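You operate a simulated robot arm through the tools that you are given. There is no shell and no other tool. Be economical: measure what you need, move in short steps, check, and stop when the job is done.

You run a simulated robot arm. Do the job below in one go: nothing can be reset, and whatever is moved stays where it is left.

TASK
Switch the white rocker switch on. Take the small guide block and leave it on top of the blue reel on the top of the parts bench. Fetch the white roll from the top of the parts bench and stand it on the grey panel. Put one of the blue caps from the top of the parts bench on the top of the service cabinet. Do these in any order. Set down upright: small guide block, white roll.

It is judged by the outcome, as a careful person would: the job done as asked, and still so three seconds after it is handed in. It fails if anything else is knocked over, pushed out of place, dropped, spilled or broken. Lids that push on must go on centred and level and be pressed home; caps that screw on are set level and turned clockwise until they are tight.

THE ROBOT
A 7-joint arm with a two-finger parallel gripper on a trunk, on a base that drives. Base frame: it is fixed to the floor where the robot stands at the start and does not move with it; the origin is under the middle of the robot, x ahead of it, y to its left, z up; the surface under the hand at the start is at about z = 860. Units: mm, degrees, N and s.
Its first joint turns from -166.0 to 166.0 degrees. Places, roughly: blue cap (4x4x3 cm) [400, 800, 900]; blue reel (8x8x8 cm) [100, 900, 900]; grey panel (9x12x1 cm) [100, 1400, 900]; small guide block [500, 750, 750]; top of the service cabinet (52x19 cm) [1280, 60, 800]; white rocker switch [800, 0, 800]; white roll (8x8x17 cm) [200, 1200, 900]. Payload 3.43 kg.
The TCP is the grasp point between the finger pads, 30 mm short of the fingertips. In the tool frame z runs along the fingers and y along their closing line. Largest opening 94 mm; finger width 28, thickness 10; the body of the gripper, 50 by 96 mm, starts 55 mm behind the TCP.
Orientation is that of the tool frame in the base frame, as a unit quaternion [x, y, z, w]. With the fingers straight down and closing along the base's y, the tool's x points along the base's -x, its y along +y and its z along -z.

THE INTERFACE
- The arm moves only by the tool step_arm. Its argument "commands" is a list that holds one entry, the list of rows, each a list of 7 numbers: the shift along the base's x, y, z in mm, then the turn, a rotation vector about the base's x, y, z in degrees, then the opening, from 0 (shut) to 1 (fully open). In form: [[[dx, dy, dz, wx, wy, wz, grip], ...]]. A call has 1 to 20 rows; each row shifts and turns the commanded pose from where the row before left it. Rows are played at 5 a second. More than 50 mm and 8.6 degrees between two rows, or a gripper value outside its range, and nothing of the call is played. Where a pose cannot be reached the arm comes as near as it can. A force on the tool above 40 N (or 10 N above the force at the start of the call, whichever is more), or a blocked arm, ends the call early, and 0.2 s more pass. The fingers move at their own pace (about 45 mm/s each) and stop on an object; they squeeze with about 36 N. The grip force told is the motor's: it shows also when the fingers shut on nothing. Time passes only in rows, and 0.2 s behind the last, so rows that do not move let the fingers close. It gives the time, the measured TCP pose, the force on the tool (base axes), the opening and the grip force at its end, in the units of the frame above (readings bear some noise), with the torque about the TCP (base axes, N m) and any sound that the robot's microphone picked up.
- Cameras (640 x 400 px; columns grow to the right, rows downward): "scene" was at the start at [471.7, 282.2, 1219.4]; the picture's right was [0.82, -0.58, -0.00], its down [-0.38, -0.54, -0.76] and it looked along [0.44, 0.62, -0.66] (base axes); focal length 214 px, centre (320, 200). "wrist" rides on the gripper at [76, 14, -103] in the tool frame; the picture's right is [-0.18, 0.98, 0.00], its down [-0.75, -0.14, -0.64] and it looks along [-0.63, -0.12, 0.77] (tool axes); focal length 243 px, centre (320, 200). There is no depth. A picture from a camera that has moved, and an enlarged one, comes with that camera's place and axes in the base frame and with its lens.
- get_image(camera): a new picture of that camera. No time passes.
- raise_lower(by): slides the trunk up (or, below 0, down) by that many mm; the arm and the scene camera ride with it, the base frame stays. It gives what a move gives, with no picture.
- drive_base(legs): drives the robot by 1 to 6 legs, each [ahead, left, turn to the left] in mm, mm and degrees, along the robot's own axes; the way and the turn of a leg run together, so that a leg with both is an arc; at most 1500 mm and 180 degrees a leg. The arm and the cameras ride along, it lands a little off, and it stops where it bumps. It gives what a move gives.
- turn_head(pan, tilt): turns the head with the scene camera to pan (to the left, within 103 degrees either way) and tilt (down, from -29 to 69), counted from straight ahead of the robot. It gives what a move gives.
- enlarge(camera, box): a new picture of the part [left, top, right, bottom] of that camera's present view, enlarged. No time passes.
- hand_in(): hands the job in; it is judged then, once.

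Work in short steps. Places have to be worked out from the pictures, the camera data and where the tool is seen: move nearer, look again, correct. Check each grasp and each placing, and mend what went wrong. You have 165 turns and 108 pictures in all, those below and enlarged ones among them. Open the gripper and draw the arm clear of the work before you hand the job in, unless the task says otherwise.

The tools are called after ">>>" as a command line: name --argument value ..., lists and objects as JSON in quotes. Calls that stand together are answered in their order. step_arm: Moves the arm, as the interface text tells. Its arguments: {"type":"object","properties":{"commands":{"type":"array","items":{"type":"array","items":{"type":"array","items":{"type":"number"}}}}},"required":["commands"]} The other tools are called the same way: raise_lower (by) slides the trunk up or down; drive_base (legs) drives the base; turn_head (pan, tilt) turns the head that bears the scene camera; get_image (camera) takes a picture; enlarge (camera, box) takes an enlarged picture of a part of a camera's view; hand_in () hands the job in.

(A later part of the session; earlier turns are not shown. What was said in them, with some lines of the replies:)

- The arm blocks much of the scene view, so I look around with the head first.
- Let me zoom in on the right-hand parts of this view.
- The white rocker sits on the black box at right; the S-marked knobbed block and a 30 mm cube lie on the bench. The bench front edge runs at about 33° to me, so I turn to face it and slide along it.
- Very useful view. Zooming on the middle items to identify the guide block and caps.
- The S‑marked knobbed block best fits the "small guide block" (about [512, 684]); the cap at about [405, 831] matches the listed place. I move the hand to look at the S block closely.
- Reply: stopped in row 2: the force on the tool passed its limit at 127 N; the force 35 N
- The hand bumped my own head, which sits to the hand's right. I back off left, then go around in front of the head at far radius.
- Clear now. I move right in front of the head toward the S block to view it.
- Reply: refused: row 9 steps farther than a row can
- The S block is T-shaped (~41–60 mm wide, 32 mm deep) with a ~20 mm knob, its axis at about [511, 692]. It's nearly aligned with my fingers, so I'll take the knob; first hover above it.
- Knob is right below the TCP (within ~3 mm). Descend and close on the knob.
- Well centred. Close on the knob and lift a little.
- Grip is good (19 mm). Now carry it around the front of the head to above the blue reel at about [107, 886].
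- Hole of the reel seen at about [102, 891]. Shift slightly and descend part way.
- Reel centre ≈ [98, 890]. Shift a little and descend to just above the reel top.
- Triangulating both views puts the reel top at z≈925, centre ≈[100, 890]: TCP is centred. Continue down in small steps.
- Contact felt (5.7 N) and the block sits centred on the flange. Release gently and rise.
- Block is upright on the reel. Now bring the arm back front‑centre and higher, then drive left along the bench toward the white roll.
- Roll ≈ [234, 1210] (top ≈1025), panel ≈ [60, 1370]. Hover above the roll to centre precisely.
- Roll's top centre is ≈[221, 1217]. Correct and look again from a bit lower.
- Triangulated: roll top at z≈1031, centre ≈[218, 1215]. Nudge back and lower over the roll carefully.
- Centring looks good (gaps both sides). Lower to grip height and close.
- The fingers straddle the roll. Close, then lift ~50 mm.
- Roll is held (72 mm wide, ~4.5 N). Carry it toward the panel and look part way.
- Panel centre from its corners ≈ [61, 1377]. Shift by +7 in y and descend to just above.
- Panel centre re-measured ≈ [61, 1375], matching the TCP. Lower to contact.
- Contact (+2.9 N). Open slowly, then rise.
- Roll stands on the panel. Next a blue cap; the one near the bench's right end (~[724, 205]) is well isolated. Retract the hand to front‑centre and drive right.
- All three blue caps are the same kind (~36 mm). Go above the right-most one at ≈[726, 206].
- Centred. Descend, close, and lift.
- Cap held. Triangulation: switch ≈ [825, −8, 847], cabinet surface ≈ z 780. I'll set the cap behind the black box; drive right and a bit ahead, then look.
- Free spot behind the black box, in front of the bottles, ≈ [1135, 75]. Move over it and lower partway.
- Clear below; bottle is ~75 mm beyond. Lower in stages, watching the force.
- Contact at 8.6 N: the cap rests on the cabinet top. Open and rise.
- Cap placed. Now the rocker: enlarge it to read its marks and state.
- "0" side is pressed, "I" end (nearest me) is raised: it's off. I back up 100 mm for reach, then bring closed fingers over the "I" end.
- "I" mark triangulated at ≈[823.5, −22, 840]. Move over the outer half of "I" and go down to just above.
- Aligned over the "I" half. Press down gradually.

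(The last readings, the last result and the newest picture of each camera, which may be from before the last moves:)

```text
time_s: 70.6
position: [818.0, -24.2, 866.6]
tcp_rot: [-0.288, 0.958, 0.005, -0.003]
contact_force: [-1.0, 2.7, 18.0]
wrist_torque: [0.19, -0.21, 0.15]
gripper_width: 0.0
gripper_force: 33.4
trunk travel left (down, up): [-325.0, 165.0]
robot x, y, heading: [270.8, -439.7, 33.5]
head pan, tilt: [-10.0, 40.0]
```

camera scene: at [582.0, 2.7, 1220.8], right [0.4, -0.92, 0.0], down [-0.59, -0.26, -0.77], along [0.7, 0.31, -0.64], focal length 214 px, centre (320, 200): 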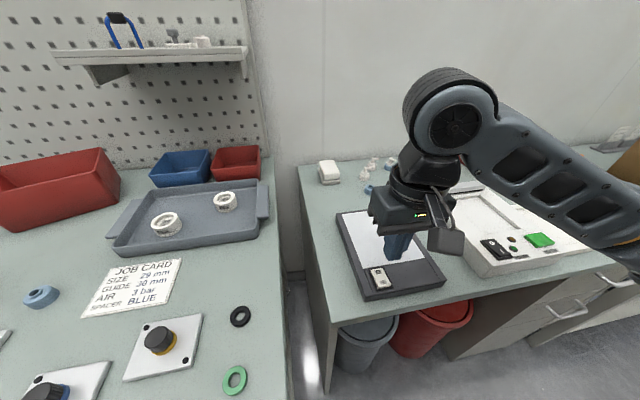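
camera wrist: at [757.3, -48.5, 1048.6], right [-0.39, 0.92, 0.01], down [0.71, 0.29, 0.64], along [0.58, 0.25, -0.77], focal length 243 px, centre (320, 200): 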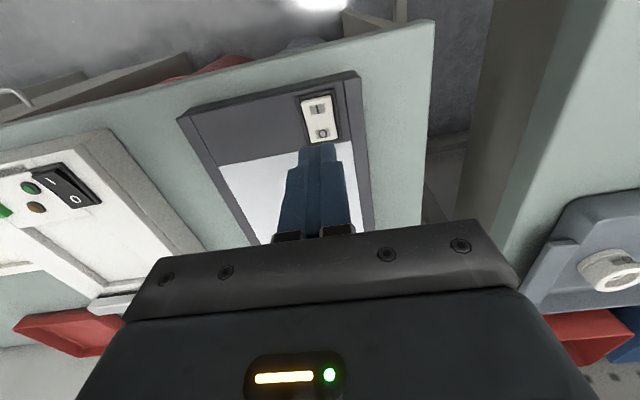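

>>> enlarge --camera "scene" --box '[350, 250, 420, 300]'

>>> enlarge --camera "wrist" --box '[270, 100, 370, 170]'

```text
8.00 times, centred on (385, 275) of scene
camera zoom: at [581.7, 2.6, 1221.2], right [0.4, -0.92, 0.0], down [-0.59, -0.26, -0.77], along [0.7, 0.31, -0.64], focal length 1716 px, centre (-200, -400)
```

zoom: 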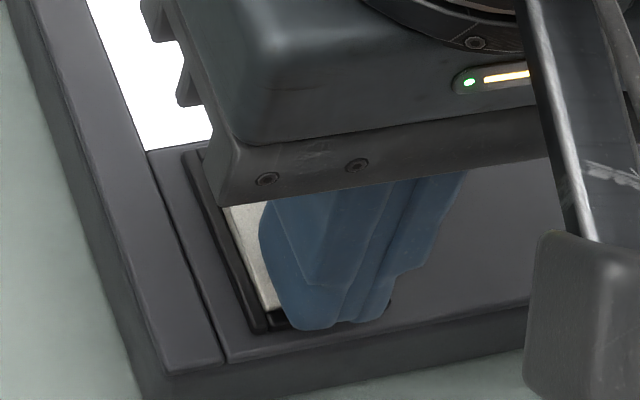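

```text
5.71 times, centred on (320, 135) of wrist
camera zoom: at [748.0, -54.3, 970.3], right [-0.39, 0.92, 0.01], down [0.71, 0.29, 0.64], along [0.58, 0.26, -0.77], focal length 1386 px, centre (320, 571)
```

zoom: 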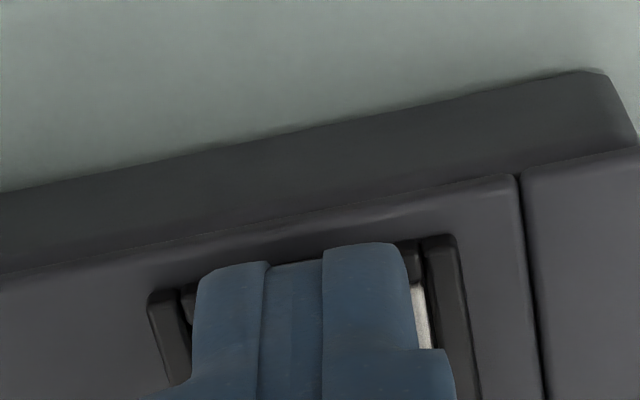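

The sheet now looks brighter, so the box may have come on. Lift and inspect.

>>> step_arm --commands '[[[0, 0, 20, 0, 0, 0, 0], [0, 0, 40, 0, 0, 0, 0], [10, -15, 40, 0, 0, 0, 0], [25, -40, 0, 0, 0, 0, 0], [25, -40, 0, 0, 0, 0, 0]]]'

>>> get_image --camera "scene"

>>> enlarge --camera "scene" --box '[350, 250, 420, 300]'

```text
time_s: 71.8
position: [880.8, -119.6, 966.8]
tcp_rot: [-0.288, 0.958, 0.005, -0.005]
contact_force: [-0.6, 0.5, 0.0]
wrist_torque: [-0.01, -0.03, 0.0]
gripper_width: 0.1
gripper_force: 33.2
trunk travel left (down, up): [-325.0, 165.0]
robot x, y, heading: [271.7, -442.2, 33.9]
head pan, tilt: [-10.0, 40.0]
```

```text
28 pictures are left
camera scene: at [581.6, 3.4, 1220.6], right [0.4, -0.92, 0.0], down [-0.59, -0.26, -0.77], along [0.7, 0.31, -0.64], focal length 214 px, centre (320, 200)
```

scene: 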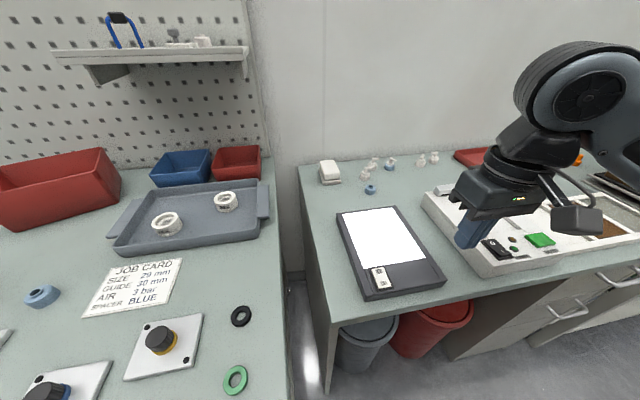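

```text
8.00 times, centred on (385, 275) of scene
camera zoom: at [581.6, 3.4, 1220.6], right [0.4, -0.92, 0.0], down [-0.59, -0.26, -0.77], along [0.7, 0.31, -0.64], focal length 1716 px, centre (-200, -400)
```

zoom: 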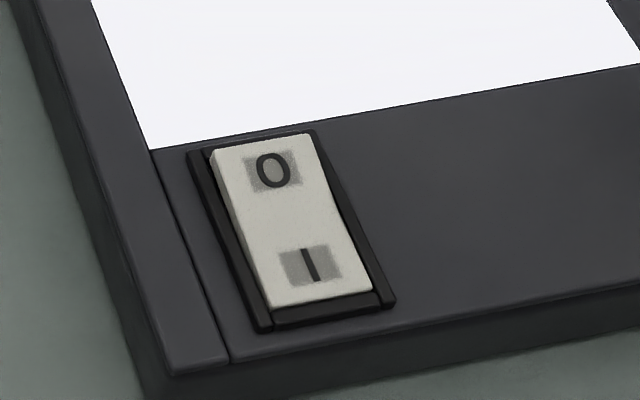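

The light panel is on and "I" is down. Open, raise the arm clear, and check the reel and roll once more.

>>> step_arm --commands '[[[0, 0, 40, 0, 0, 0, 1], [0, 0, 40, 0, 0, 0, 1], [0, 0, 40, 0, 0, 0, 1]]]'

>>> turn_head --pan 75 --tilt 22

>>> get_image --camera "scene"

```text
time_s: 72.6
position: [876.5, -118.8, 1082.2]
tcp_rot: [-0.287, 0.958, 0.004, -0.006]
contact_force: [0.4, 0.4, -0.2]
wrist_torque: [-0.01, -0.02, -0.01]
gripper_width: 68.3
gripper_force: 0.1
trunk travel left (down, up): [-325.0, 165.0]
robot x, y, heading: [269.8, -439.8, 33.8]
head pan, tilt: [-10.0, 40.0]
```

```text
time_s: 74.2
position: [876.8, -118.7, 1081.7]
tcp_rot: [-0.288, 0.958, 0.004, -0.005]
contact_force: [-0.6, 0.0, 0.9]
wrist_torque: [-0.01, 0.03, 0.0]
gripper_width: 94.2
gripper_force: 0.1
trunk travel left (down, up): [-325.0, 165.0]
robot x, y, heading: [271.3, -441.7, 33.9]
head pan, tilt: [75.0, 22.0]
```

```text
26 pictures are left
camera scene: at [474.5, 56.4, 1248.9], right [0.95, 0.32, 0.0], down [0.12, -0.35, -0.93], along [-0.3, 0.88, -0.37], focal length 214 px, centre (320, 200)
```

scene: 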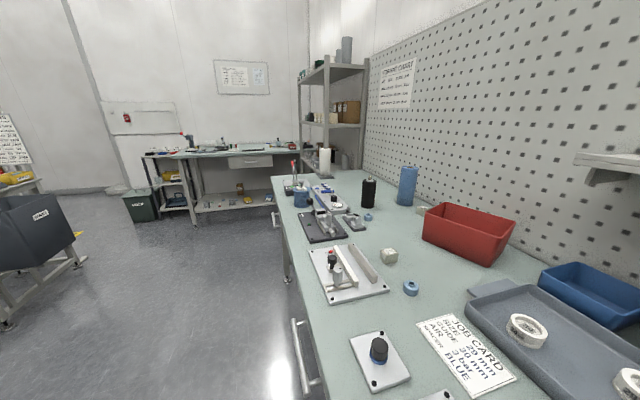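

>>> enlarge --camera "scene" --box '[265, 135, 405, 245]'

```text
3.64 times, centred on (335, 190) of scene
camera zoom: at [474.5, 56.4, 1248.9], right [0.95, 0.32, 0.0], down [0.12, -0.35, -0.93], along [-0.3, 0.88, -0.37], focal length 780 px, centre (266, 236)
```

zoom: 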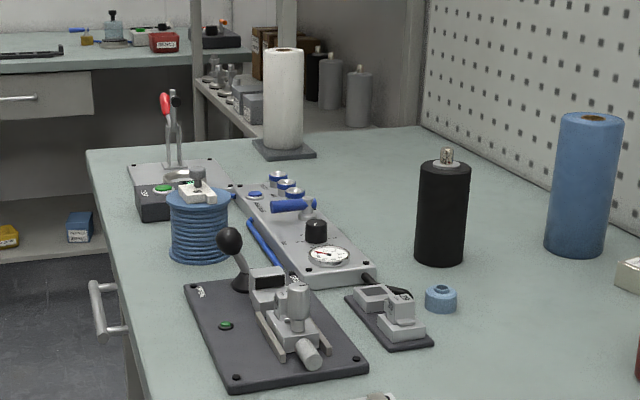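

The block is upright on the reel, the roll stands on the grey panel, the cap is on the cabinet and the switch is on. The arm is clear, so I hand in.

>>> hand_in

```text
The job is handed in.
```

I handed in the job with all four parts done, and my last pictures showed everything in place.

- **Switch:** the white rocker is on. The "I" end is pressed and the light panel lit up.
- **Guide block:** the small block marked "S" stands upright on the blue reel. I took "S" to mean small, because its position best matched the one you gave.
- **White roll:** it stands upright on the grey panel.
- **Blue cap:** the cap that was nearest the cabinet end of the bench is now on the service cabinet, behind the black box.

Early on, the gripper bumped the robot's own head once (127 N). After that I routed the arm around it, and I saw nothing on the bench or cabinet moved by it.
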